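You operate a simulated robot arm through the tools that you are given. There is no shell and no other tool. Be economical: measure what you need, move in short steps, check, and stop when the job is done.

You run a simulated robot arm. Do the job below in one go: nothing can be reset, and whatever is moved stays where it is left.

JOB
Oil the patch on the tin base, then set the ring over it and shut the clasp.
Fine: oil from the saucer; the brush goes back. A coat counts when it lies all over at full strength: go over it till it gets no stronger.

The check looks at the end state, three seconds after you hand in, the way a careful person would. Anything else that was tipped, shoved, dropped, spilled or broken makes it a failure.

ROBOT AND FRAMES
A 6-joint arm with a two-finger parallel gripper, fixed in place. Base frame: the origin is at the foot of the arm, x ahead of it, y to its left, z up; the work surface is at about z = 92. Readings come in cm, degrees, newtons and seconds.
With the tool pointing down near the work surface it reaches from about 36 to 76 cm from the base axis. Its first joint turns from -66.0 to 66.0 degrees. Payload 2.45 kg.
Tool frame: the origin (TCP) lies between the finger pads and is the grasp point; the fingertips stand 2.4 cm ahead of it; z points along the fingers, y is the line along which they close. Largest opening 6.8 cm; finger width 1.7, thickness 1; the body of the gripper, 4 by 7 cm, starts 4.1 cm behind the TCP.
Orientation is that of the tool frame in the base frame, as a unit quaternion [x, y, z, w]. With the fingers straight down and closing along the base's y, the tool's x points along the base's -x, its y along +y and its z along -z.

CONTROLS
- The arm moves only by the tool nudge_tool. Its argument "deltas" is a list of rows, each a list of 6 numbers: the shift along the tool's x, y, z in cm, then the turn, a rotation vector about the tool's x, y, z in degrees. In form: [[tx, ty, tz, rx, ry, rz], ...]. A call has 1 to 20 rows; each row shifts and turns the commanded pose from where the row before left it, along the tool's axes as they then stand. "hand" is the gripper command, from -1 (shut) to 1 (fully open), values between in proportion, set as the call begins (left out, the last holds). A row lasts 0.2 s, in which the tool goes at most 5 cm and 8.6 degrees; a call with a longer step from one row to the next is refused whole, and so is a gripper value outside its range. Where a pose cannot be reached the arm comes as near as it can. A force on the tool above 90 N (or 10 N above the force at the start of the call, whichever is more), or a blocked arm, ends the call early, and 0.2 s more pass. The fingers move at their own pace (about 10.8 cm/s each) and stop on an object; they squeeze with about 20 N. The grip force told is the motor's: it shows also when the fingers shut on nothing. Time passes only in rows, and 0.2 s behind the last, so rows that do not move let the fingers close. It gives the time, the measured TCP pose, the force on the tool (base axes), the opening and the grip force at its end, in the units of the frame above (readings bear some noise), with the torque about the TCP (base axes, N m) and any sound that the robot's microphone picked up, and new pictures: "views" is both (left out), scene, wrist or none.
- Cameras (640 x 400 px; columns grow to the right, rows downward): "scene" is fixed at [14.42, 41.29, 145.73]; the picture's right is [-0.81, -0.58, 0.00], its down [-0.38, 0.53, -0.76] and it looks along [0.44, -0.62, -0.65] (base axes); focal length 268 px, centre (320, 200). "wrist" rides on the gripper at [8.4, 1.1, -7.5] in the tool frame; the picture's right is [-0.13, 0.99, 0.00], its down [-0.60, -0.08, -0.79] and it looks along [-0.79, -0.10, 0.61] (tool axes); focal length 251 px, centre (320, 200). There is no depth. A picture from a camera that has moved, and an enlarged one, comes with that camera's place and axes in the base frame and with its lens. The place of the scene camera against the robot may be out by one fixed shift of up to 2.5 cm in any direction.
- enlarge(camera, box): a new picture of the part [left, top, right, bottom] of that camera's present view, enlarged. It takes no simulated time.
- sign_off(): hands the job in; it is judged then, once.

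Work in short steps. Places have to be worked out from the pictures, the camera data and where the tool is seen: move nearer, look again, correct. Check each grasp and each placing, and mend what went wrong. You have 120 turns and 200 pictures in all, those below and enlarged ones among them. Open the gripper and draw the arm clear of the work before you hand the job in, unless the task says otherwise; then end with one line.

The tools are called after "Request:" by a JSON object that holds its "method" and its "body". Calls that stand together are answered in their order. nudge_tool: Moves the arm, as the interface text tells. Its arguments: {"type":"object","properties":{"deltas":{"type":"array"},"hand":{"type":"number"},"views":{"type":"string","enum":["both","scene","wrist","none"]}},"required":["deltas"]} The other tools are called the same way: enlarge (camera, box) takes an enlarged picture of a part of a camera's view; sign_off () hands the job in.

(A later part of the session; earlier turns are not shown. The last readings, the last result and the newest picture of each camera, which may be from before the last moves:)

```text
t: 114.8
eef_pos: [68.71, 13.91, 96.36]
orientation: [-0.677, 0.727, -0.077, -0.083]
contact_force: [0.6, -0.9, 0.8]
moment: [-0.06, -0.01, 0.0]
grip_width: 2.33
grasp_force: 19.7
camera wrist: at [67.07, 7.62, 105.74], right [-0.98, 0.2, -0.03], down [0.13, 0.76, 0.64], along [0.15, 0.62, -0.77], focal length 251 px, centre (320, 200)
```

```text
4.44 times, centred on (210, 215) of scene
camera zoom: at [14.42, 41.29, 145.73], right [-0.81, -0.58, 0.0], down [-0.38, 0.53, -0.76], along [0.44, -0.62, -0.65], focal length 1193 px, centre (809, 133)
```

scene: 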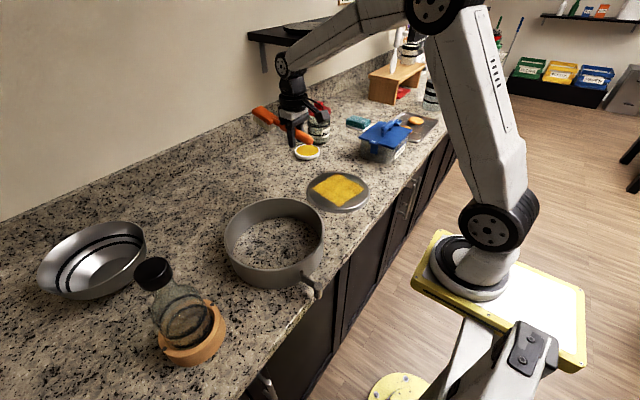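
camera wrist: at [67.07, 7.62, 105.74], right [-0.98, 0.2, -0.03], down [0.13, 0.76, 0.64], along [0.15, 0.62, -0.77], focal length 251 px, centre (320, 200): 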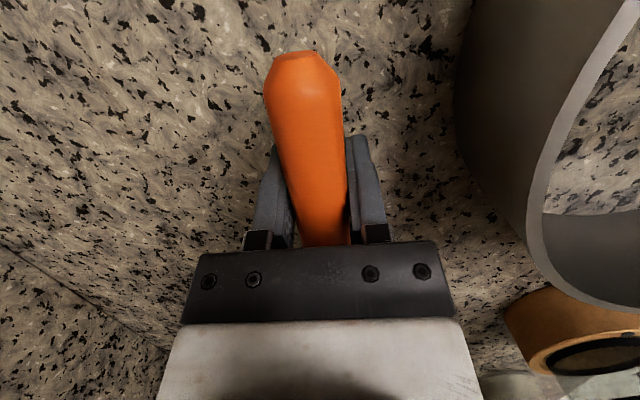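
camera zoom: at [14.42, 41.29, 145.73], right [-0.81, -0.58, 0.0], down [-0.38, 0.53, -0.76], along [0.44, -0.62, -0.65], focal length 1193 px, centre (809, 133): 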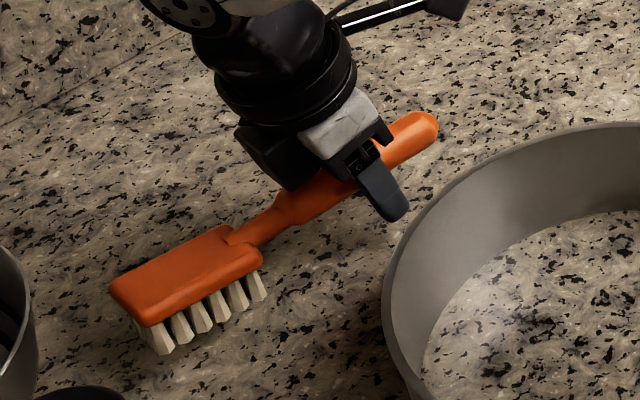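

Still ~1 cm to go. I feel downward in small steps.

Request:
{"method": "nudge_tool", "body": {"deltas": [[-0.1, 0, 0.4, 0, 0, 0], [-0.05, 0, 0.2, 0, 0, 0], [0, 0, 0, 0, 0, 0]], "views": "none"}}

Request:
{"method": "nudge_tool", "body": {"deltas": [[-0.05, 0, 0.25, 0, 0, 0], [0, 0, 0, 0, 0, 0]], "views": "none"}}

Request:
{"method": "enlarge", "body": {"camera": "scene", "box": [150, 170, 270, 260]}}

```text
t: 115.6
eef_pos: [68.52, 13.81, 95.82]
orientation: [-0.677, 0.727, -0.077, -0.083]
contact_force: [0.0, -0.2, -0.4]
moment: [-0.07, 0.01, -0.02]
grip_width: 2.33
grasp_force: 20.2
```

```text
t: 116.2
eef_pos: [68.56, 13.86, 95.55]
orientation: [-0.677, 0.727, -0.078, -0.083]
contact_force: [-0.3, 0.0, -0.8]
moment: [-0.07, -0.03, -0.01]
grip_width: 2.29
grasp_force: 20.0
```

```text
4.44 times, centred on (210, 215) of scene
camera zoom: at [14.42, 41.29, 145.73], right [-0.81, -0.58, 0.0], down [-0.38, 0.53, -0.76], along [0.44, -0.62, -0.65], focal length 1193 px, centre (809, 133)
```

zoom: 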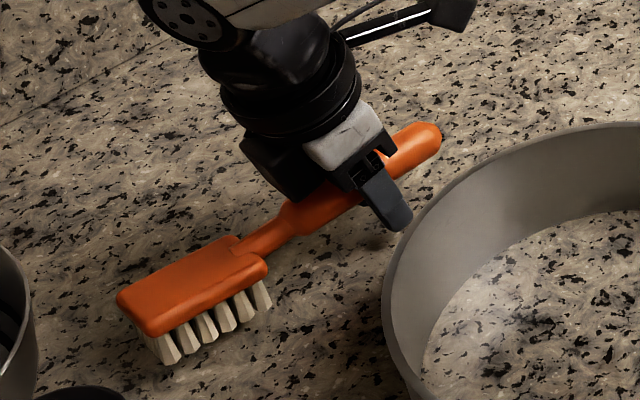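

Request:
{"method": "nudge_tool", "body": {"deltas": [[-0.05, 0, 0.25, 0, 0, 0], [0, 0, 0, 0, 0, 0]], "views": "none"}}

Request:
{"method": "nudge_tool", "body": {"deltas": [[-0.05, 0, 0.2, 0, 0, 0], [0, 0, 0, 0, 0, 0]], "views": "none"}}

Request:
{"method": "enlarge", "body": {"camera": "scene", "box": [150, 170, 270, 260]}}

```text
t: 116.8
eef_pos: [68.49, 13.88, 95.45]
orientation: [-0.677, 0.727, -0.077, -0.083]
contact_force: [-0.1, 0.0, -0.1]
moment: [-0.07, 0.0, -0.01]
grip_width: 2.32
grasp_force: 19.7
```

```text
t: 117.4
eef_pos: [68.68, 13.84, 95.18]
orientation: [-0.678, 0.727, -0.078, -0.083]
contact_force: [0.6, -0.7, -0.6]
moment: [-0.02, 0.0, 0.0]
grip_width: 2.32
grasp_force: 19.7
```

```text
4.44 times, centred on (210, 215) of scene
camera zoom: at [14.42, 41.29, 145.73], right [-0.81, -0.58, 0.0], down [-0.38, 0.53, -0.76], along [0.44, -0.62, -0.65], focal length 1193 px, centre (809, 133)
```

zoom: 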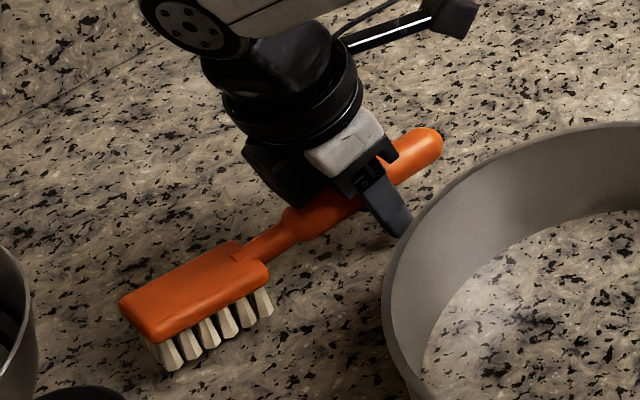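

Moment is dropping, so the bristles are touching. A bit lower, then open.

Request:
{"method": "nudge_tool", "body": {"deltas": [[-0.03, 0, 0.15, 0, 0, 0], [0, 0, 0, 0, 0, 0]], "views": "none"}}

Request:
{"method": "nudge_tool", "body": {"deltas": [[0, 0, 0, 0, 0, 0], [0, 0, 0, 0, 0, 0], [0, 0, 0, 0, 0, 0]], "hand": 0.3, "views": "wrist"}}

Request:
{"method": "enlarge", "body": {"camera": "scene", "box": [150, 170, 270, 260]}}

```text
t: 118.0
eef_pos: [68.54, 13.85, 94.95]
orientation: [-0.677, 0.727, -0.077, -0.082]
contact_force: [0.6, -0.3, -0.7]
moment: [-0.04, -0.01, 0.0]
grip_width: 2.3
grasp_force: 20.1
```

```text
t: 118.8
eef_pos: [68.63, 13.87, 95.03]
orientation: [-0.677, 0.727, -0.077, -0.083]
contact_force: [0.3, -0.6, 0.1]
moment: [-0.01, 0.02, 0.02]
grip_width: 4.43
grasp_force: 0.1
camera wrist: at [67.03, 7.64, 104.32], right [-0.98, 0.2, -0.03], down [0.13, 0.76, 0.64], along [0.15, 0.62, -0.77], focal length 251 px, centre (320, 200)
```

wrist: 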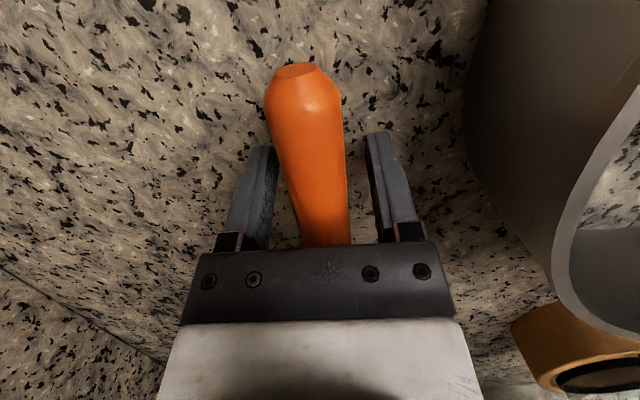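

```text
4.44 times, centred on (210, 215) of scene
camera zoom: at [14.42, 41.29, 145.73], right [-0.81, -0.58, 0.0], down [-0.38, 0.53, -0.76], along [0.44, -0.62, -0.65], focal length 1193 px, centre (809, 133)
```

zoom: 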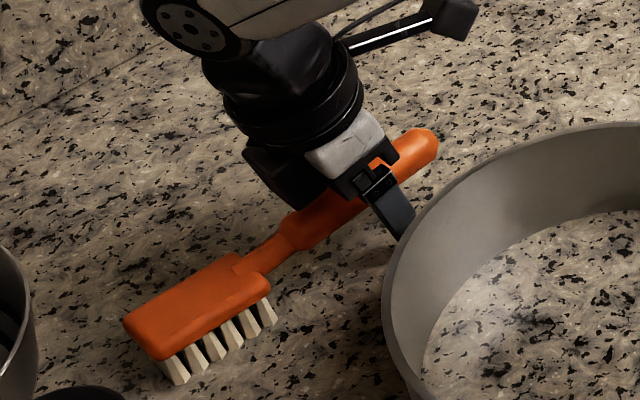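

Brush released at its place. I withdraw straight up and untilt.

Request:
{"method": "nudge_tool", "body": {"deltas": [[0.45, 0, -2, 0, 0, 0], [0.9, 0, -4, 0, 0, 0], [0.9, 0, -4, 0, 0, 0], [0.9, 0, -4, 0, 0, 0], [0, 0, 0, 0, -6.5, 0], [0, 0, 0, 0, -6.5, 0], [0, 0, -4, 0, 0, 0], [2, 4, 0, 0, 0, 8], [2, 4, 0, 0, 0, 8], [2, 4, 0, 0, 0, 8], [0, 3, 0, 0, 0, 8], [0, 3, 0, 0, 0, 8], [0, 0, 0, 0, 0, 8], [0, 0, 0, 0, 0, 8], [0, 0, 0, 0, 0, 8], [0, 0, 0, 0, 0, 8], [0, 0, 0, 0, 0, 8], [0, 0, 0, 0, 0, 5.5], [0, 0, 0, 0, 0, 0]], "hand": 1}}

Request:
{"method": "enlarge", "body": {"camera": "scene", "box": [140, 160, 380, 310]}}

```text
t: 122.8
eef_pos: [50.54, 13.72, 113.47]
orientation: [-0.002, 1.0, 0.0, 0.0]
contact_force: [-0.1, 0.6, 0.4]
moment: [-0.04, 0.01, -0.02]
grip_width: 6.82
grasp_force: 0.0
camera wrist: at [42.18, 15.0, 120.96], right [0.12, 0.99, 0.0], down [0.6, -0.08, 0.79], along [0.79, -0.1, -0.61], focal length 251 px, centre (320, 200)
```

scene: 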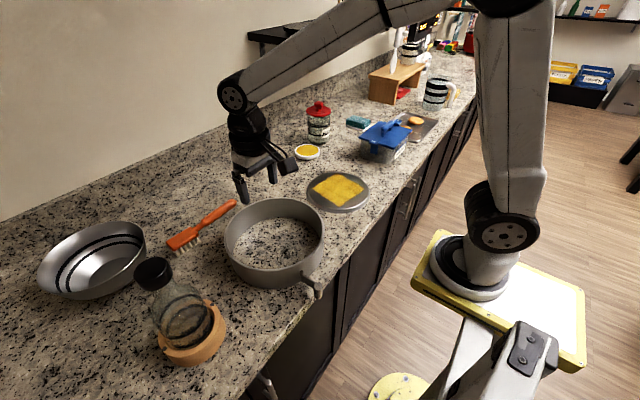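
wrist: 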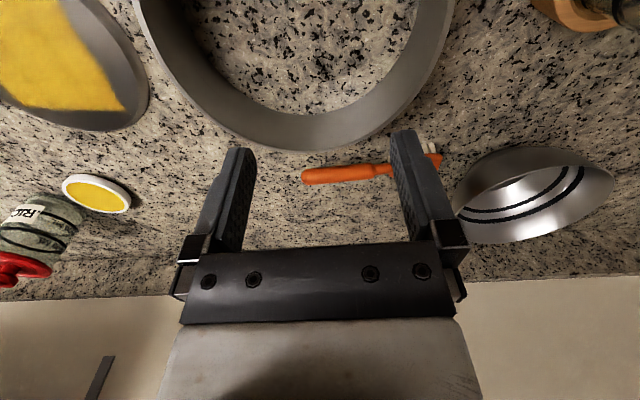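

```text
2.67 times, centred on (260, 235) of scene
camera zoom: at [14.42, 41.29, 145.73], right [-0.81, -0.58, 0.0], down [-0.38, 0.53, -0.76], along [0.44, -0.62, -0.65], focal length 716 px, centre (480, 107)
```

zoom: 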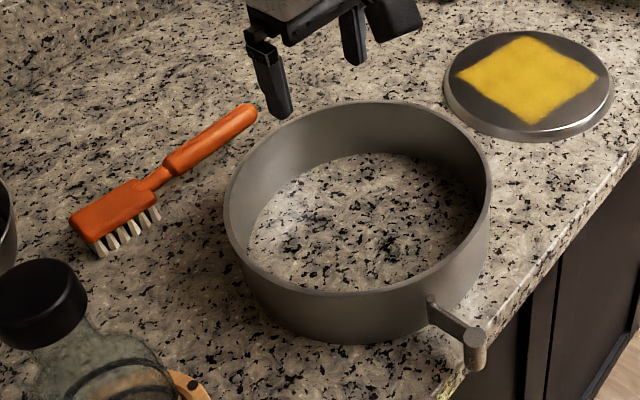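

Brush is back in place. Now I study the ring and its clasp.

Request:
{"method": "enlarge", "body": {"camera": "scene", "box": [280, 250, 340, 305]}}

Request:
{"method": "nudge_tool", "body": {"deltas": [[2.5, 0, -4, 0, 8, 0], [2.5, 0, -4, 0, 8, 0], [2.5, 0, -3, 0, 8, 0], [2.5, 0, -1, 0, 8, 0], [0, 0, 0, 0, 0, 0]], "views": "wrist"}}

```text
7.27 times, centred on (310, 278) of scene
camera zoom: at [14.42, 41.29, 145.73], right [-0.81, -0.58, 0.0], down [-0.38, 0.53, -0.76], along [0.44, -0.62, -0.65], focal length 1953 px, centre (393, -364)
```

zoom: 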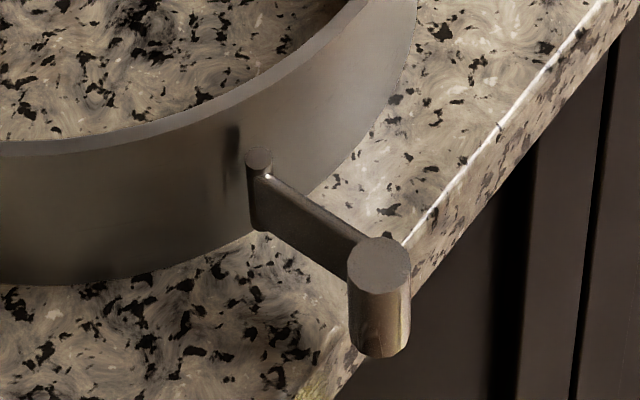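

```text
t: 124.0
eef_pos: [42.76, 13.83, 127.22]
orientation: [-0.003, 0.961, 0.0, -0.276]
contact_force: [0.6, 0.0, 0.2]
moment: [0.01, -0.01, -0.01]
grip_width: 6.82
grasp_force: 0.0
camera wrist: at [39.6, 15.02, 138.15], right [0.1, 0.99, -0.07], down [0.93, -0.07, 0.35], along [0.34, -0.1, -0.93], focal length 251 px, centre (320, 200)
```

wrist: 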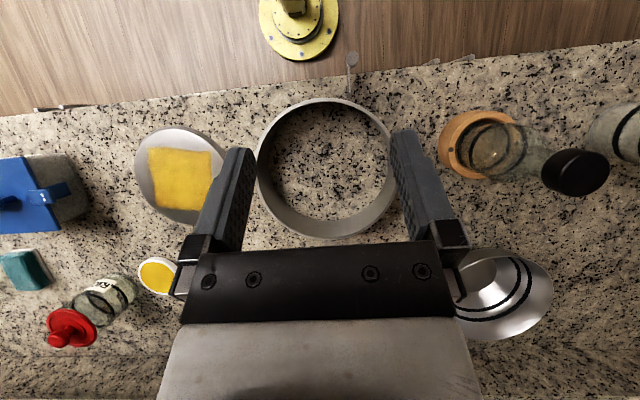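

The clasp is a lever hinged on the ring's near side, sticking out radially with a knob. The ring's centre is ≈(49.5,12.2), ~23 cm across and ~6 cm high. I plan to grip its +y wall (at y≈23.4) with the fingers straddling it, and go above that now.

Request:
{"method": "nudge_tool", "body": {"deltas": [[0, 0, 0, 0, -8, 0], [0, 0, 0, 0, -8, 0], [0, 0, 0, 0, -8, 0], [0, 0, 0, 0, -8, 0], [-1.7, 2.4, 3.5, 0, 0, 0], [-1.7, 2.4, 3.5, 0, 0, 0], [-1.7, 2.4, 3.5, 0, 0, 0], [-1.6, 2.4, 3.5, 0, 0, 0], [0, 0, 4, 0, 0, 0], [0, 0, 0, 0, 0, 0]]}}

```text
t: 126.2
eef_pos: [49.4, 23.47, 109.06]
orientation: [-0.004, 1.0, 0.0, 0.0]
contact_force: [-0.8, -1.0, 0.2]
moment: [0.0, 0.02, -0.03]
grip_width: 6.8
grasp_force: 0.1
camera wrist: at [41.01, 24.61, 116.68], right [0.12, 0.99, 0.0], down [0.6, -0.08, 0.79], along [0.79, -0.1, -0.61], focal length 251 px, centre (320, 200)
```

scene: 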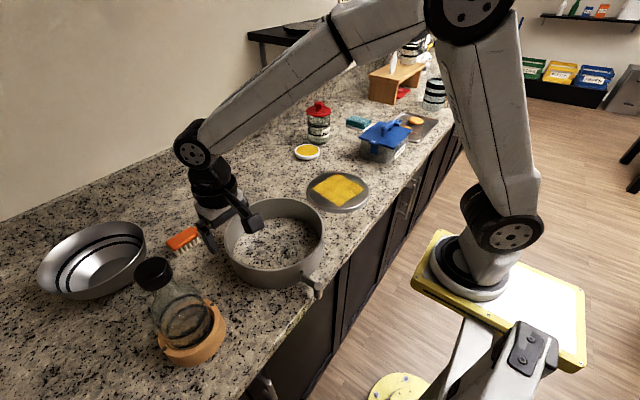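
wrist: 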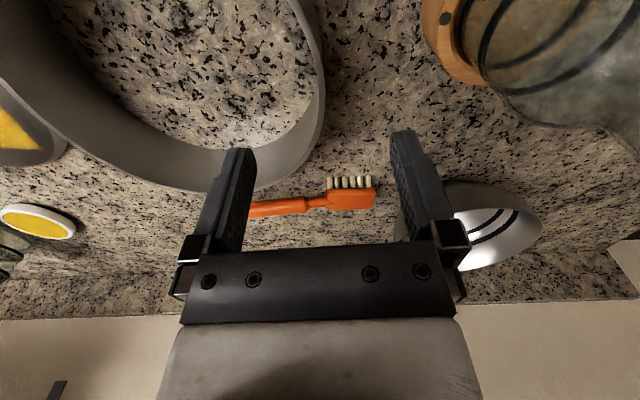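

The wall lies right under the grasp line (y≈23.5). I descend to just above the rim level and check.

Request:
{"method": "nudge_tool", "body": {"deltas": [[0, 0, 4, 0, 0, 0], [0, 0, 3, 0, 0, 0], [0, 0, 0, 0, 0, 0]]}}

Request:
{"method": "enlarge", "body": {"camera": "scene", "box": [180, 180, 340, 300]}}

```text
t: 127.0
eef_pos: [49.36, 23.43, 102.14]
orientation: [-0.004, 1.0, 0.0, 0.0]
contact_force: [-0.4, -0.3, -0.3]
moment: [-0.01, 0.01, 0.03]
grip_width: 6.77
grasp_force: 0.0
camera wrist: at [40.93, 24.64, 109.66], right [0.12, 0.99, 0.0], down [0.6, -0.07, 0.79], along [0.79, -0.1, -0.61], focal length 251 px, centre (320, 200)
```

scene: 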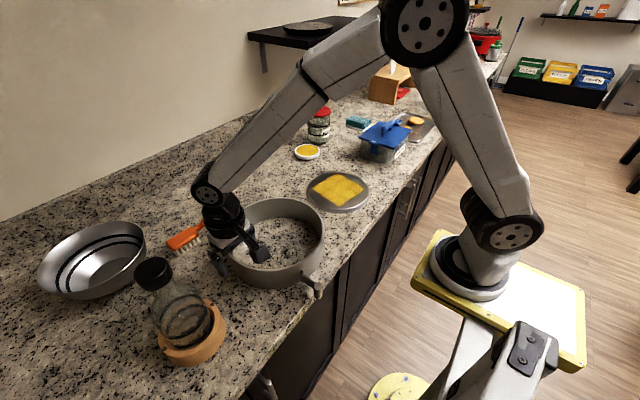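
wrist: 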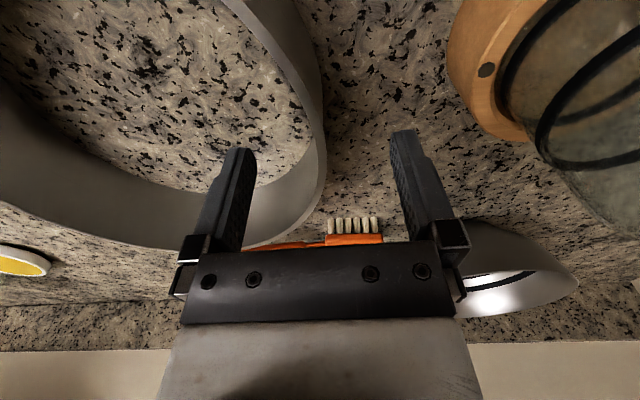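

```text
3.33 times, centred on (260, 240) of scene
camera zoom: at [14.42, 41.29, 145.73], right [-0.81, -0.58, 0.0], down [-0.38, 0.53, -0.76], along [0.44, -0.62, -0.65], focal length 895 px, centre (520, 67)
```

zoom: 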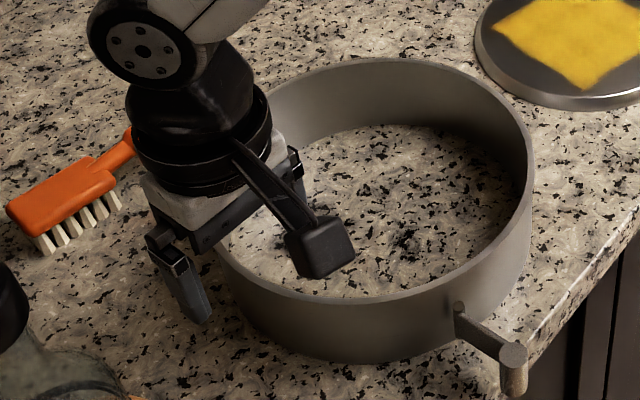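

Aligned. I descend to TCP z≈97.2 and close on the wall.

Request:
{"method": "nudge_tool", "body": {"deltas": [[0, 0, 2.5, 0, 0, 0], [0, 0, 2.4, 0, 0, 0], [0, 0, 0, 0, 0, 0]], "views": "wrist"}}

Request:
{"method": "nudge_tool", "body": {"deltas": [[0, 0, 0, 0, 0, 0], [0, 0, 0, 0, 0, 0], [0, 0, 0, 0, 0, 0], [0, 0, 0, 0, 0, 0]], "hand": -1, "views": "wrist"}}

```text
t: 127.8
eef_pos: [49.28, 23.35, 97.27]
orientation: [-0.003, 1.0, 0.001, 0.0]
contact_force: [-0.5, 0.1, 0.1]
moment: [0.03, 0.0, 0.0]
grip_width: 6.8
grasp_force: 0.0
camera wrist: at [40.92, 24.6, 104.81], right [0.12, 0.99, 0.0], down [0.6, -0.07, 0.79], along [0.79, -0.1, -0.61], focal length 251 px, centre (320, 200)
```

wrist: 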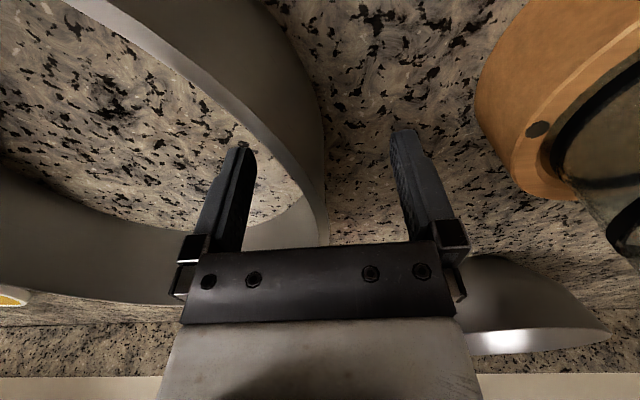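

```text
t: 128.8
eef_pos: [49.3, 23.34, 97.21]
orientation: [-0.004, 1.0, -0.001, 0.0]
contact_force: [-0.1, -0.9, 0.1]
moment: [-0.05, 0.01, -0.04]
grip_width: 0.73
grasp_force: 20.3
camera wrist: at [40.91, 24.59, 104.83], right [0.12, 0.99, 0.0], down [0.6, -0.07, 0.79], along [0.79, -0.1, -0.61], focal length 251 px, centre (320, 200)
```

wrist: 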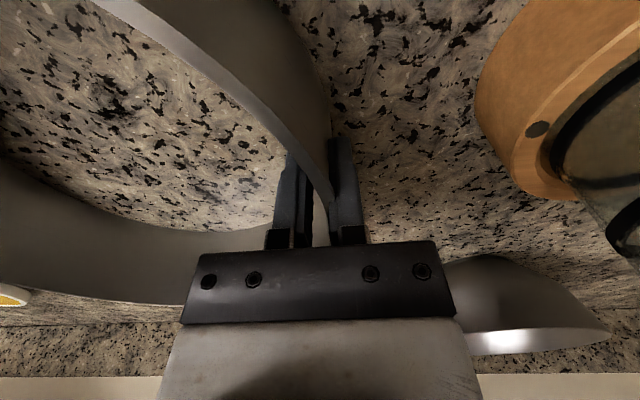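

Gripped (0.73 cm wall). I lift slowly and check for tilt.

Request:
{"method": "nudge_tool", "body": {"deltas": [[0, 0, -0.5, 0, 0, 0], [0, 0, -1, 0, 0, 0], [0, 0, -1.5, 0, 0, 0], [0, 0, -2, 0, 0, 0], [0, 0, 0, 0, 0, 0]]}}

Request:
{"method": "enlarge", "body": {"camera": "scene", "box": [200, 160, 380, 300]}}

```text
t: 130.0
eef_pos: [49.37, 23.3, 102.27]
orientation: [-0.003, 1.0, 0.0, -0.001]
contact_force: [-0.7, -0.6, -3.1]
moment: [0.36, -0.01, -0.02]
grip_width: 0.72
grasp_force: 20.1
camera wrist: at [40.9, 24.52, 109.9], right [0.12, 0.99, 0.0], down [0.6, -0.07, 0.79], along [0.79, -0.1, -0.61], focal length 251 px, centre (320, 200)
```

scene: 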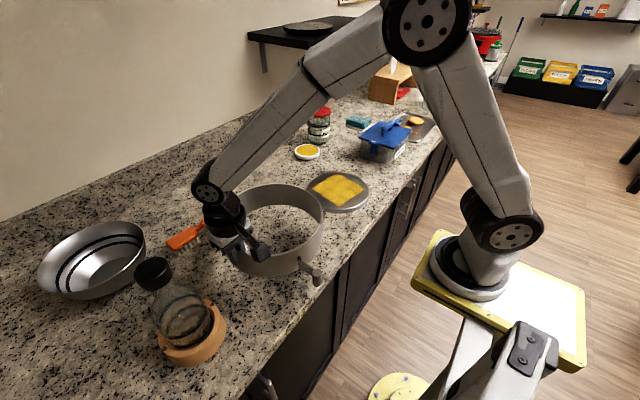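
wrist: 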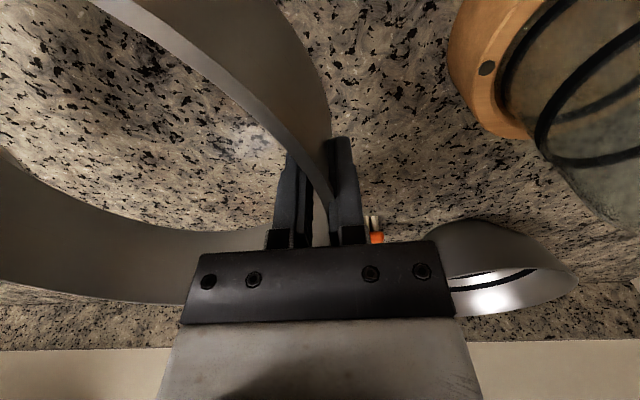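

```text
2.86 times, centred on (290, 230) of scene
camera zoom: at [14.43, 41.29, 145.73], right [-0.81, -0.58, 0.0], down [-0.38, 0.53, -0.76], along [0.44, -0.62, -0.65], focal length 767 px, centre (406, 114)
```

zoom: 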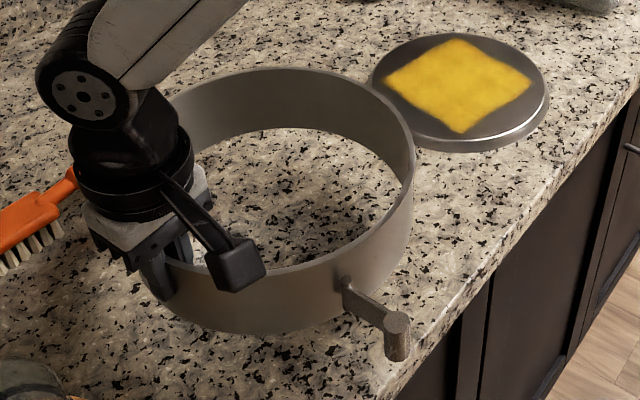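

The ring is held level, 5 cm up. I carry it 28 cm in -y to above the disc.

Request:
{"method": "nudge_tool", "body": {"deltas": [[0, -2, 0, 0, 0, 0], [0, -4, 0, 0, 0, 0], [0, -4, 0, 0, 0, 0], [0, -4, 0, 0, 0, 0], [0, -4, 0, 0, 0, 0], [0, -4, 0, 0, 0, 0], [0, -4, 0, 0, 0, 0], [0, -2, 0, 0, 0, 0], [0, 0, 0, 0, 0, 0]]}}

Request:
{"method": "enlarge", "body": {"camera": "scene", "box": [270, 120, 410, 230]}}

```text
t: 132.0
eef_pos: [49.58, -4.48, 102.3]
orientation: [-0.003, 1.0, 0.0, 0.0]
contact_force: [0.8, -0.2, -3.5]
moment: [0.37, 0.01, 0.02]
grip_width: 0.71
grasp_force: 20.3
camera wrist: at [41.21, -3.41, 109.94], right [0.12, 0.99, 0.0], down [0.6, -0.07, 0.79], along [0.79, -0.1, -0.61], focal length 251 px, centre (320, 200)
```

scene: 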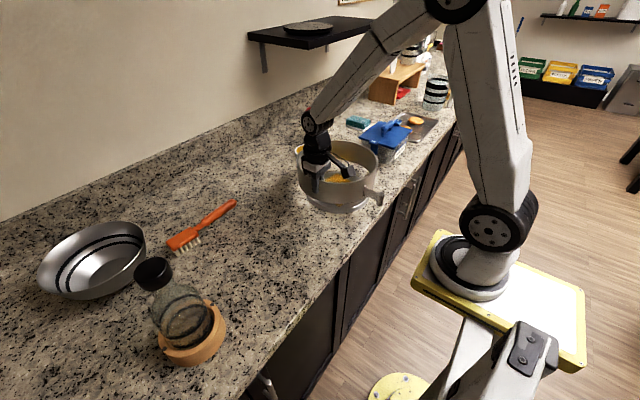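
wrist: 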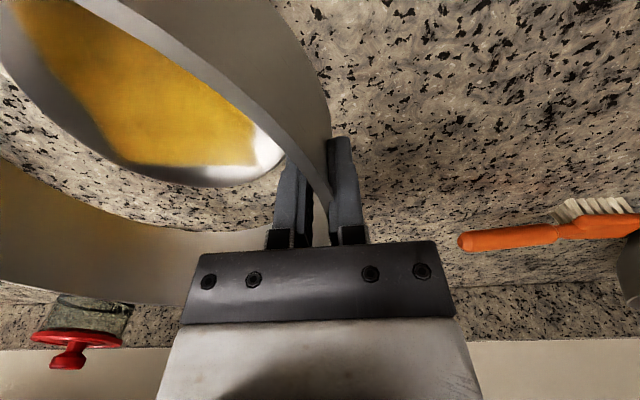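

```text
3.64 times, centred on (340, 175) of scene
camera zoom: at [14.43, 41.29, 145.73], right [-0.81, -0.58, 0.0], down [-0.38, 0.53, -0.76], along [0.44, -0.62, -0.65], focal length 976 px, centre (247, 291)
```

zoom: 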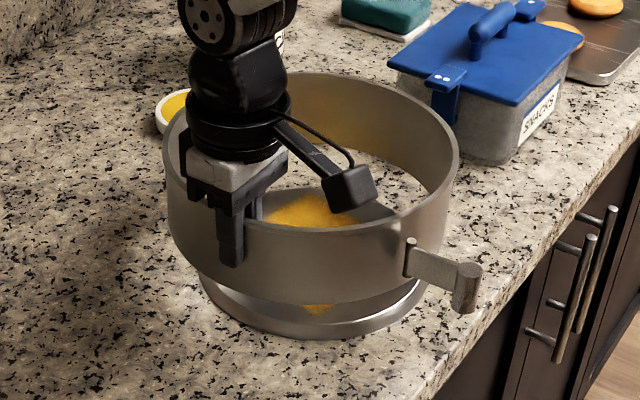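

Ring and disc are aligned within a few mm in the scene view. I lower gradually.

Request:
{"method": "nudge_tool", "body": {"deltas": [[0, 0, 1.5, 0, 0, 0], [0, 0, 1.3, 0, 0, 0], [0, 0, 0, 0, 0, 0]], "views": "wrist"}}

Request:
{"method": "enlarge", "body": {"camera": "scene", "box": [270, 120, 410, 230]}}

```text
t: 132.8
eef_pos: [49.65, -4.48, 99.37]
orientation: [-0.003, 1.0, 0.0, 0.0]
contact_force: [-0.3, -1.5, -3.4]
moment: [0.39, -0.05, -0.03]
grip_width: 0.71
grasp_force: 19.8
camera wrist: at [41.18, -3.38, 107.07], right [0.12, 0.99, 0.0], down [0.6, -0.07, 0.79], along [0.79, -0.1, -0.61], focal length 251 px, centre (320, 200)
```

wrist: 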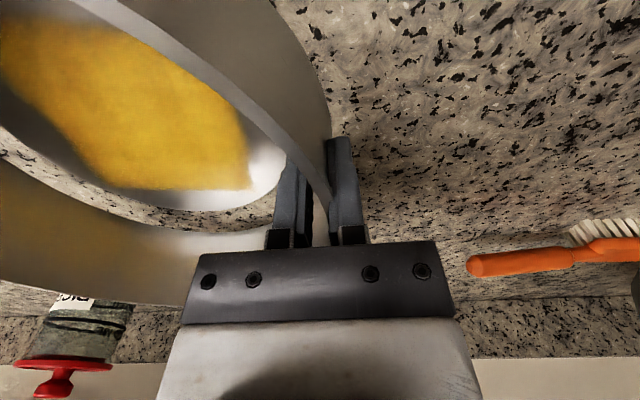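

```text
3.64 times, centred on (340, 175) of scene
camera zoom: at [14.43, 41.29, 145.73], right [-0.81, -0.58, 0.0], down [-0.38, 0.53, -0.76], along [0.44, -0.62, -0.65], focal length 976 px, centre (247, 291)
```

zoom: 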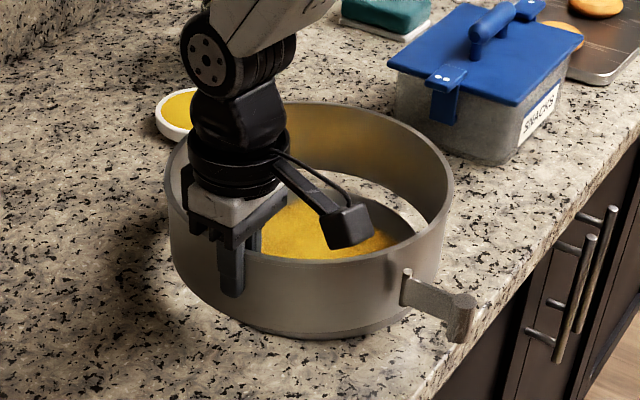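

Alignment is still good; I lower to the table.

Request:
{"method": "nudge_tool", "body": {"deltas": [[0, 0, 0.8, 0, 0, 0], [0, 0, 0.7, 0, 0, 0], [0, 0, 0.5, 0, 0, 0], [0, 0, 0, 0, 0, 0]], "views": "wrist"}}

Request:
{"method": "enlarge", "body": {"camera": "scene", "box": [270, 120, 410, 230]}}

```text
t: 133.8
eef_pos: [49.44, -4.64, 97.41]
orientation: [-0.004, 1.0, 0.0, -0.001]
contact_force: [0.3, -2.2, -1.9]
moment: [0.05, 0.04, 0.0]
grip_width: 0.73
grasp_force: 20.2
camera wrist: at [41.13, -3.44, 105.02], right [0.12, 0.99, 0.0], down [0.6, -0.07, 0.79], along [0.79, -0.1, -0.61], focal length 251 px, centre (320, 200)
```

wrist: 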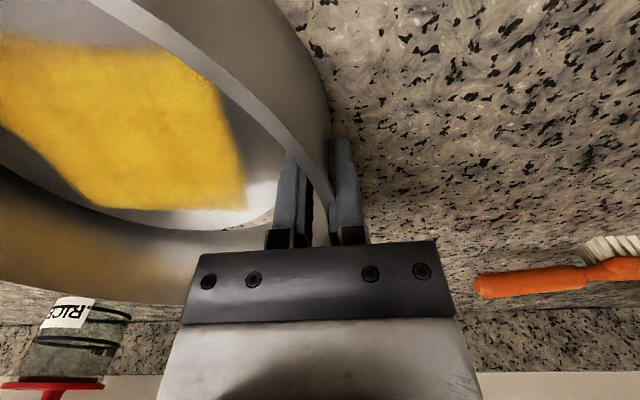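

```text
3.64 times, centred on (340, 175) of scene
camera zoom: at [14.42, 41.28, 145.73], right [-0.81, -0.58, 0.0], down [-0.38, 0.53, -0.76], along [0.44, -0.62, -0.65], focal length 976 px, centre (247, 291)
```

zoom: 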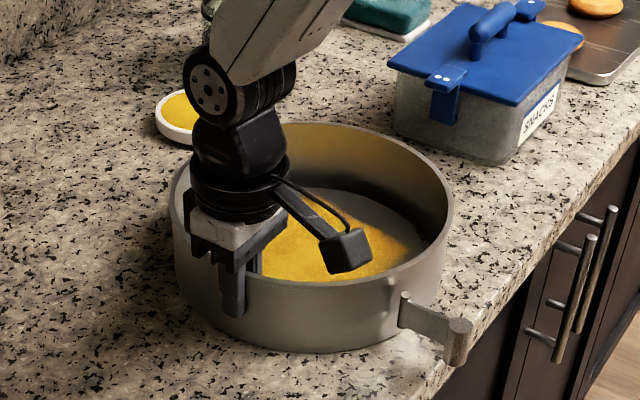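

Almost down (partial support already). I lower a last 0.3 cm.

Request:
{"method": "nudge_tool", "body": {"deltas": [[0, 0, 0.15, 0, 0, 0], [0, 0, 0.1, 0, 0, 0], [0, 0, 0, 0, 0, 0]], "views": "none"}}

Request:
{"method": "enlarge", "body": {"camera": "scene", "box": [305, 145, 395, 215]}}

```text
t: 134.6
eef_pos: [49.46, -4.64, 97.33]
orientation: [-0.003, 1.0, 0.001, 0.001]
contact_force: [-2.7, -3.6, 6.5]
moment: [-0.24, 0.18, -0.07]
grip_width: 0.73
grasp_force: 19.9
```

```text
5.71 times, centred on (350, 180) of scene
camera zoom: at [14.41, 41.28, 145.73], right [-0.81, -0.58, 0.0], down [-0.38, 0.53, -0.76], along [0.44, -0.62, -0.65], focal length 1534 px, centre (149, 314)
```

zoom: 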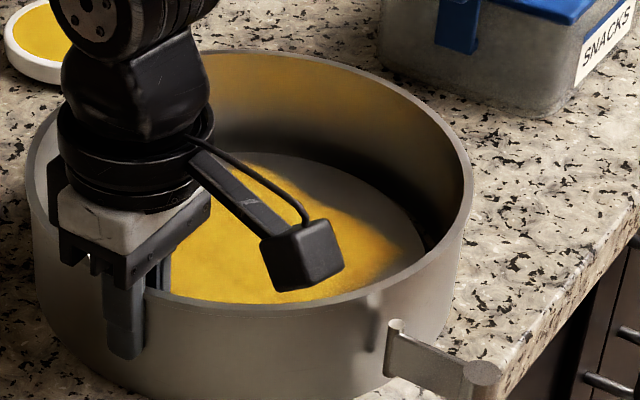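

The ring appears seated (rest height within 1 mm of its original). I release and check from above.

Request:
{"method": "nudge_tool", "body": {"deltas": [[0, 0, 0, 0, 0, 0], [0, 0, 0, 0, 0, 0]], "hand": -0.2, "views": "none"}}

Request:
{"method": "nudge_tool", "body": {"deltas": [[0, 0, -3, 0, 0, 0], [0, 0, -4, 0, 0, 0], [0, 0, -4.5, 0, 0, 0], [0, 0, -4.5, 0, 0, 0], [0, 0, -4.5, 0, 8, 0], [0, 0, -4, 0, 8, 0], [4, -3, -1, 0, 8, 0], [3, -3, 0, 0, 8, 0], [0, -3, 0, 0, 0, 0], [0, 0, 0, 0, 0, 0]]}}

Request:
{"method": "enlarge", "body": {"camera": "scene", "box": [290, 140, 400, 220]}}

```text
t: 135.2
eef_pos: [49.57, -4.55, 97.2]
orientation: [-0.003, 1.0, -0.001, 0.001]
contact_force: [0.7, -0.3, -0.3]
moment: [-0.01, 0.02, 0.04]
grip_width: 2.7
grasp_force: 0.0
```

```text
refused: row 7 steps farther than a row can; nothing moved
```

```text
5.00 times, centred on (345, 180) of scene
camera zoom: at [14.42, 41.29, 145.73], right [-0.81, -0.58, 0.0], down [-0.38, 0.53, -0.76], along [0.44, -0.62, -0.65], focal length 1343 px, centre (195, 300)
```

zoom: 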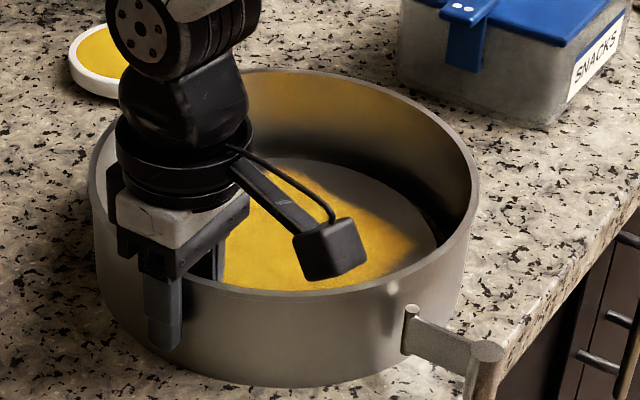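

Released cleanly. I retreat upward and tilt the camera to look down.

Request:
{"method": "nudge_tool", "body": {"deltas": [[0, 0, -3, 0, 0, 0], [0, 0, -4, 0, 0, 0], [0, 0, -4.5, 0, 0, 0], [0, 0, -4.5, 0, 0, 0], [0, 0, -4.5, 0, 8, 0], [0, 0, -4, 0, 8, 0], [3.5, -3, -1, 0, 8, 0], [3, -3, 0, 0, 8, 0], [0, -3, 0, 0, 0, 0], [0, 0, 0, 0, 0, 0]]}}

Request:
{"method": "enlarge", "body": {"camera": "scene", "box": [290, 140, 400, 220]}}

Request:
{"method": "enlarge", "body": {"camera": "wrist", "box": [220, 20, 430, 230]}}

```text
t: 137.4
eef_pos: [44.23, -13.73, 124.75]
orientation: [-0.003, 0.961, -0.001, -0.276]
contact_force: [0.0, 0.1, 0.6]
moment: [0.02, 0.02, 0.0]
grip_width: 2.74
grasp_force: 0.0
camera wrist: at [41.15, -12.5, 135.66], right [0.1, 0.99, -0.07], down [0.93, -0.07, 0.35], along [0.34, -0.1, -0.93], focal length 251 px, centre (320, 200)
```

scene: 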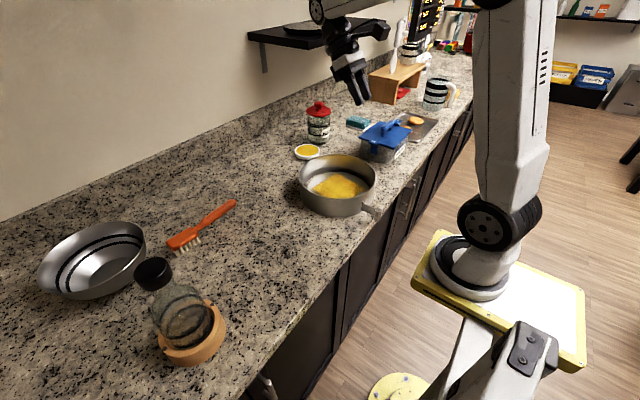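
wrist: 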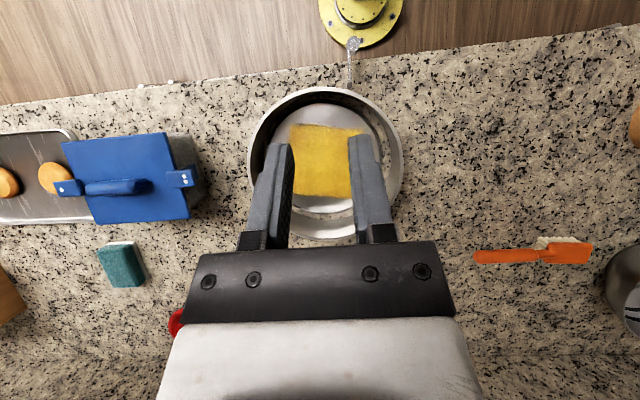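

```text
5.00 times, centred on (345, 180) of scene
camera zoom: at [14.42, 41.29, 145.73], right [-0.81, -0.58, 0.0], down [-0.38, 0.53, -0.76], along [0.44, -0.62, -0.65], focal length 1343 px, centre (195, 300)
```

zoom: 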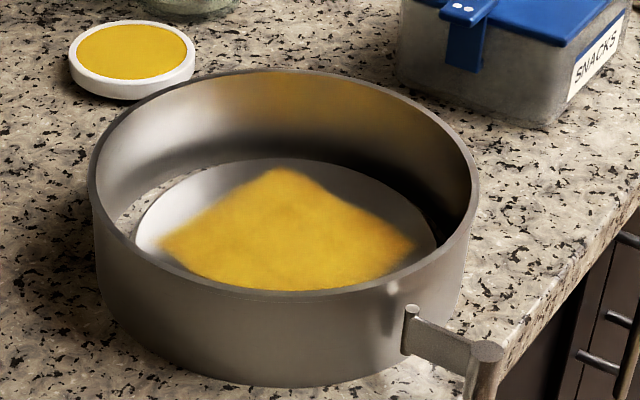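

```text
1.90 times, centred on (325, 125) of wrist
camera zoom: at [41.15, -12.5, 135.66], right [0.1, 0.99, -0.07], down [0.93, -0.07, 0.35], along [0.34, -0.1, -0.93], focal length 479 px, centre (310, 343)
```

zoom: 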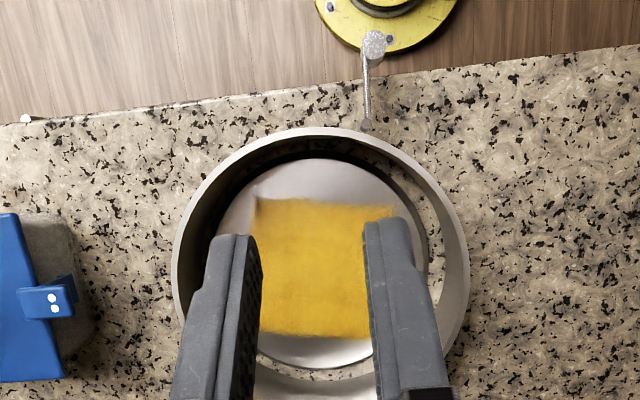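

The ring surrounds the disc and stands centred within a few mm. Now the clasp: hinge ≈(38.8,-11), lever pointing out to a knob at ≈(33.5,-10). I zoom in to learn which way it shuts.

Request:
{"method": "enlarge", "body": {"camera": "scene", "box": [350, 190, 395, 220]}}

Request:
{"method": "enlarge", "body": {"camera": "wrist", "box": [300, 30, 400, 120]}}

```text
13.33 times, centred on (372, 205) of scene
camera zoom: at [14.42, 41.29, 145.73], right [-0.81, -0.58, 0.0], down [-0.38, 0.53, -0.76], along [0.44, -0.62, -0.65], focal length 3580 px, centre (-380, 133)
```

zoom: 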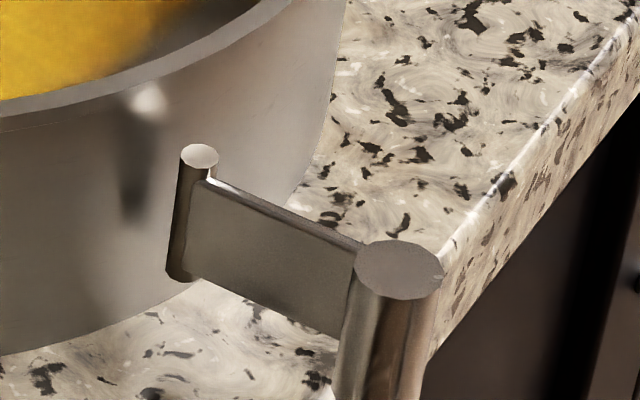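

```text
4.44 times, centred on (350, 75) of wrist
camera zoom: at [41.15, -12.5, 135.66], right [0.1, 0.99, -0.07], down [0.93, -0.07, 0.35], along [0.34, -0.1, -0.93], focal length 1118 px, centre (187, 756)
```

zoom: 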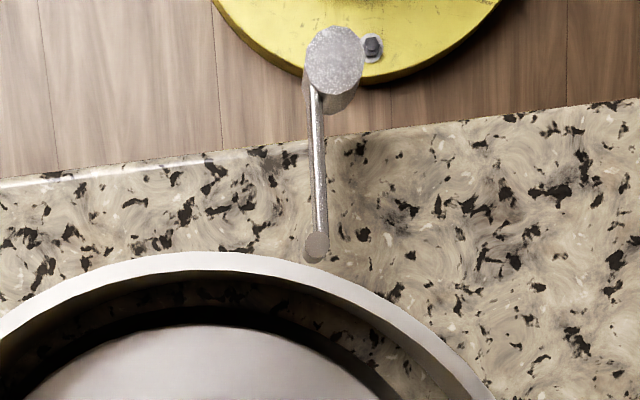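

The clasp lever is a plate on a vertical pin, free-standing, with a knob at the end. It's ~15° toward -y from radial. I'll push it gently with closed fingers from the +y side (toward -y) and watch. I go beside it first, hovering.

Request:
{"method": "nudge_tool", "body": {"deltas": [[0, 0, 0, 0, -8, 0], [0, 0, 0, 0, -8, 0], [0, 0, 0, 0, -8, 0], [0, 0, 0, 0, -8, 0], [1.8, 1.3, 4, 0, 0, 0], [1.8, 1.3, 4, 0, 0, 0], [1.8, 1.3, 4, 0, 0, 0], [1.8, 1.3, 4, 0, 0, 0], [1.7, 1.3, 4, 0, 0, 0], [0, 0, 0, 0, 0, 0]], "hand": -1}}

Request:
{"method": "enlarge", "body": {"camera": "scene", "box": [310, 140, 420, 230]}}

```text
t: 139.6
eef_pos: [35.4, -7.23, 104.73]
orientation: [-0.004, 1.0, 0.0, 0.001]
contact_force: [0.4, 0.3, -0.2]
moment: [-0.02, 0.02, 0.01]
grip_width: 0.01
grasp_force: 20.0
camera wrist: at [27.03, -5.95, 112.36], right [0.12, 0.99, 0.0], down [0.6, -0.07, 0.79], along [0.79, -0.1, -0.61], focal length 251 px, centre (320, 200)
```

scene: 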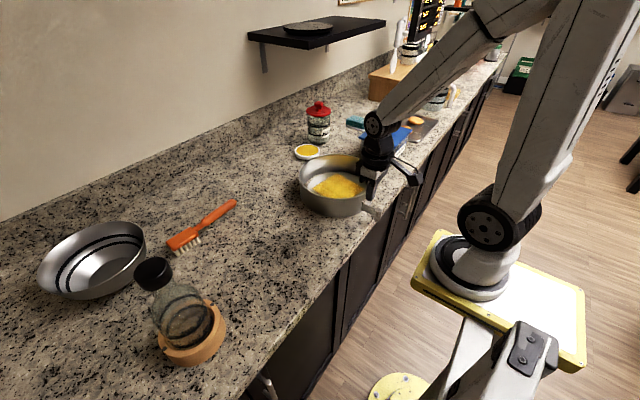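
wrist: 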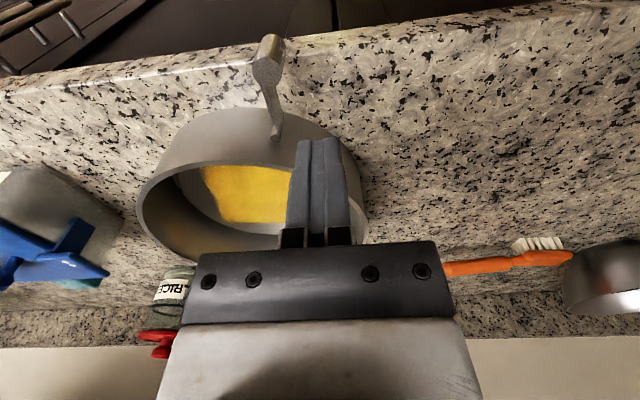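

```text
4.44 times, centred on (365, 185) of scene
camera zoom: at [14.42, 41.29, 145.73], right [-0.81, -0.58, 0.0], down [-0.38, 0.53, -0.76], along [0.44, -0.62, -0.65], focal length 1193 px, centre (120, 267)
```

zoom: 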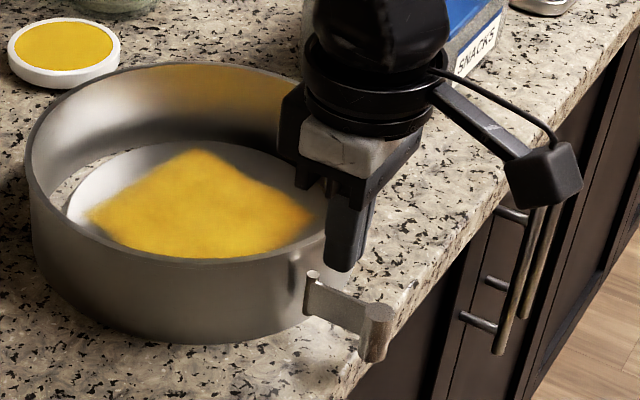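

Knob ≈(32.8,-9.7), hinge ≈(38.2,-10.7). The fingers come down at y=-7.2, clear of the lever; I lower.

Request:
{"method": "nudge_tool", "body": {"deltas": [[0.4, 0, 4, 0, 0, 0], [0, 0, 3.9, 0, 0, 0], [0, 0, 0, 0, 0, 0]]}}

Request:
{"method": "enlarge", "body": {"camera": "scene", "box": [310, 140, 420, 230]}}

```text
t: 140.4
eef_pos: [35.23, -7.23, 96.98]
orientation: [-0.004, 1.0, -0.001, 0.0]
contact_force: [-0.5, 0.2, -0.1]
moment: [0.0, -0.02, -0.04]
grip_width: 0.0
grasp_force: 19.6
camera wrist: at [26.71, -6.03, 104.53], right [0.12, 0.99, 0.0], down [0.6, -0.07, 0.79], along [0.79, -0.1, -0.61], focal length 251 px, centre (320, 200)
```

scene: 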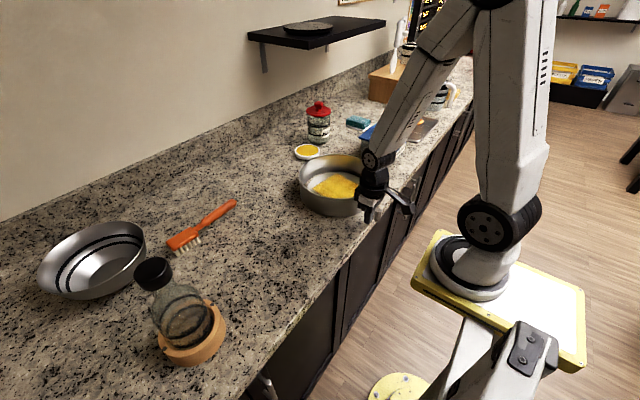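
wrist: 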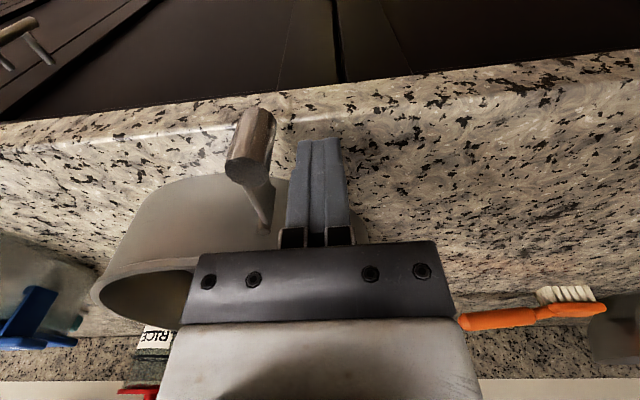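

```text
4.44 times, centred on (365, 185) of scene
camera zoom: at [14.42, 41.29, 145.73], right [-0.81, -0.58, 0.0], down [-0.38, 0.53, -0.76], along [0.44, -0.62, -0.65], focal length 1193 px, centre (120, 267)
```

zoom: 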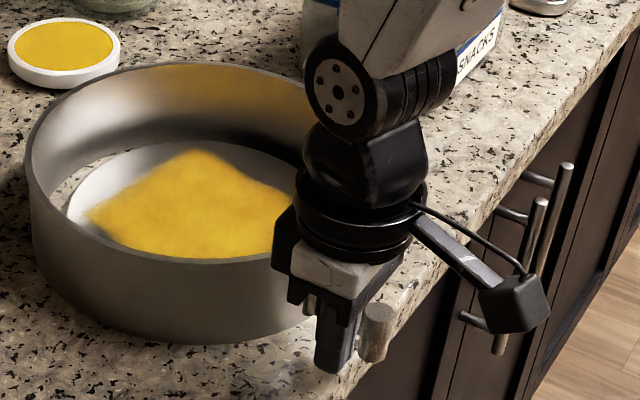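

Fingers stand beside the lever. I push toward -y in small steps and watch.

Request:
{"method": "nudge_tool", "body": {"deltas": [[0, -0.7, 0, 0, 0, 0], [0, -0.6, 0, 0, 0, 0], [0, -0.5, 0, 0, 0, 0], [0, -0.5, 0, 0, 0, 0]], "views": "wrist"}}

Request:
{"method": "enlarge", "body": {"camera": "scene", "box": [310, 140, 420, 230]}}

```text
t: 141.4
eef_pos: [35.06, -9.54, 96.93]
orientation: [-0.004, 1.0, -0.001, -0.001]
contact_force: [0.6, 0.9, 0.1]
moment: [0.05, -0.03, 0.03]
grip_width: 0.0
grasp_force: 20.0
camera wrist: at [26.67, -8.34, 104.52], right [0.12, 0.99, 0.0], down [0.6, -0.07, 0.79], along [0.79, -0.1, -0.61], focal length 251 px, centre (320, 200)
```

wrist: 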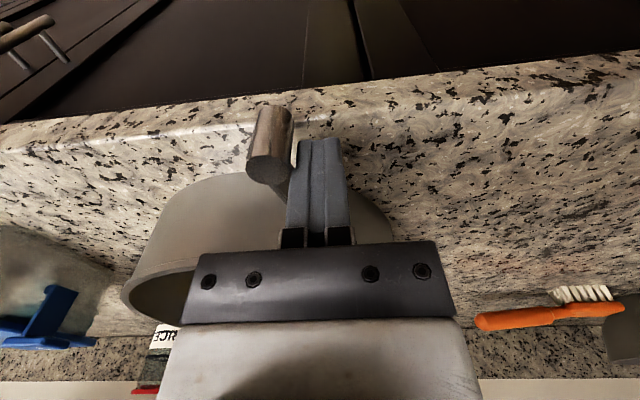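

```text
4.44 times, centred on (365, 185) of scene
camera zoom: at [14.42, 41.29, 145.73], right [-0.81, -0.58, 0.0], down [-0.38, 0.53, -0.76], along [0.44, -0.62, -0.65], focal length 1193 px, centre (120, 267)
```

zoom: 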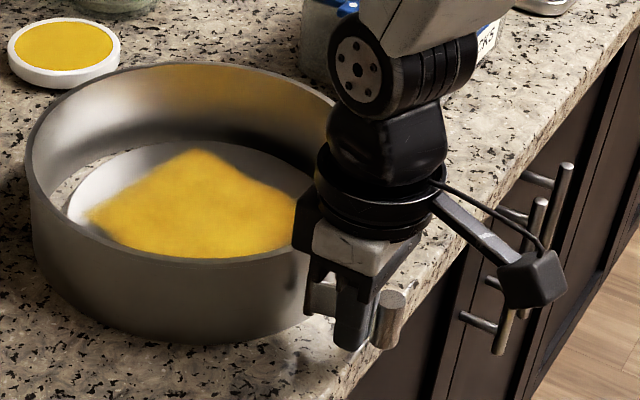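

The lever swings freely toward -y without the ring moving. I keep following the arc.

Request:
{"method": "nudge_tool", "body": {"deltas": [[0, -0.7, 0, 0, 0, 0], [0, -0.7, 0, 0, 0, 0], [0, -0.7, 0, 0, 0, 0], [0, -0.7, 0, 0, 0, 0], [0, -0.5, 0, 0, 0, 0]], "views": "wrist"}}

Request:
{"method": "enlarge", "body": {"camera": "scene", "box": [310, 140, 420, 230]}}

```text
t: 142.6
eef_pos: [35.12, -12.72, 96.99]
orientation: [-0.003, 1.0, 0.0, -0.001]
contact_force: [-0.3, 0.6, 0.7]
moment: [0.0, 0.01, 0.03]
grip_width: 0.02
grasp_force: 20.0
camera wrist: at [26.63, -11.58, 104.48], right [0.12, 0.99, 0.0], down [0.6, -0.07, 0.79], along [0.79, -0.1, -0.61], focal length 251 px, centre (320, 200)
```

wrist: 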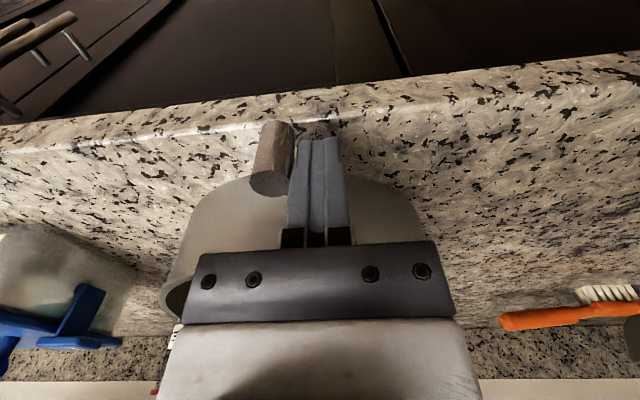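

```text
4.44 times, centred on (365, 185) of scene
camera zoom: at [14.42, 41.29, 145.73], right [-0.81, -0.58, 0.0], down [-0.38, 0.53, -0.76], along [0.44, -0.62, -0.65], focal length 1193 px, centre (120, 267)
```

zoom: 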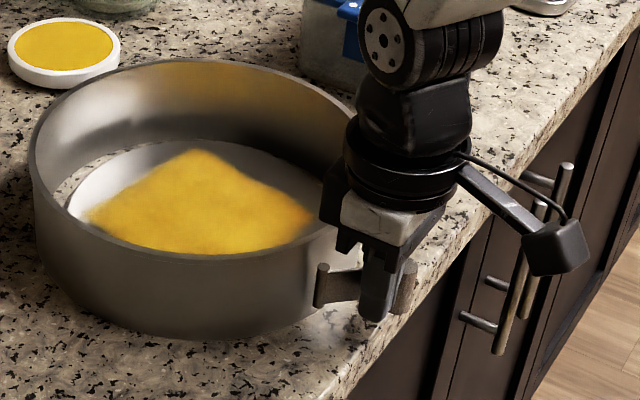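

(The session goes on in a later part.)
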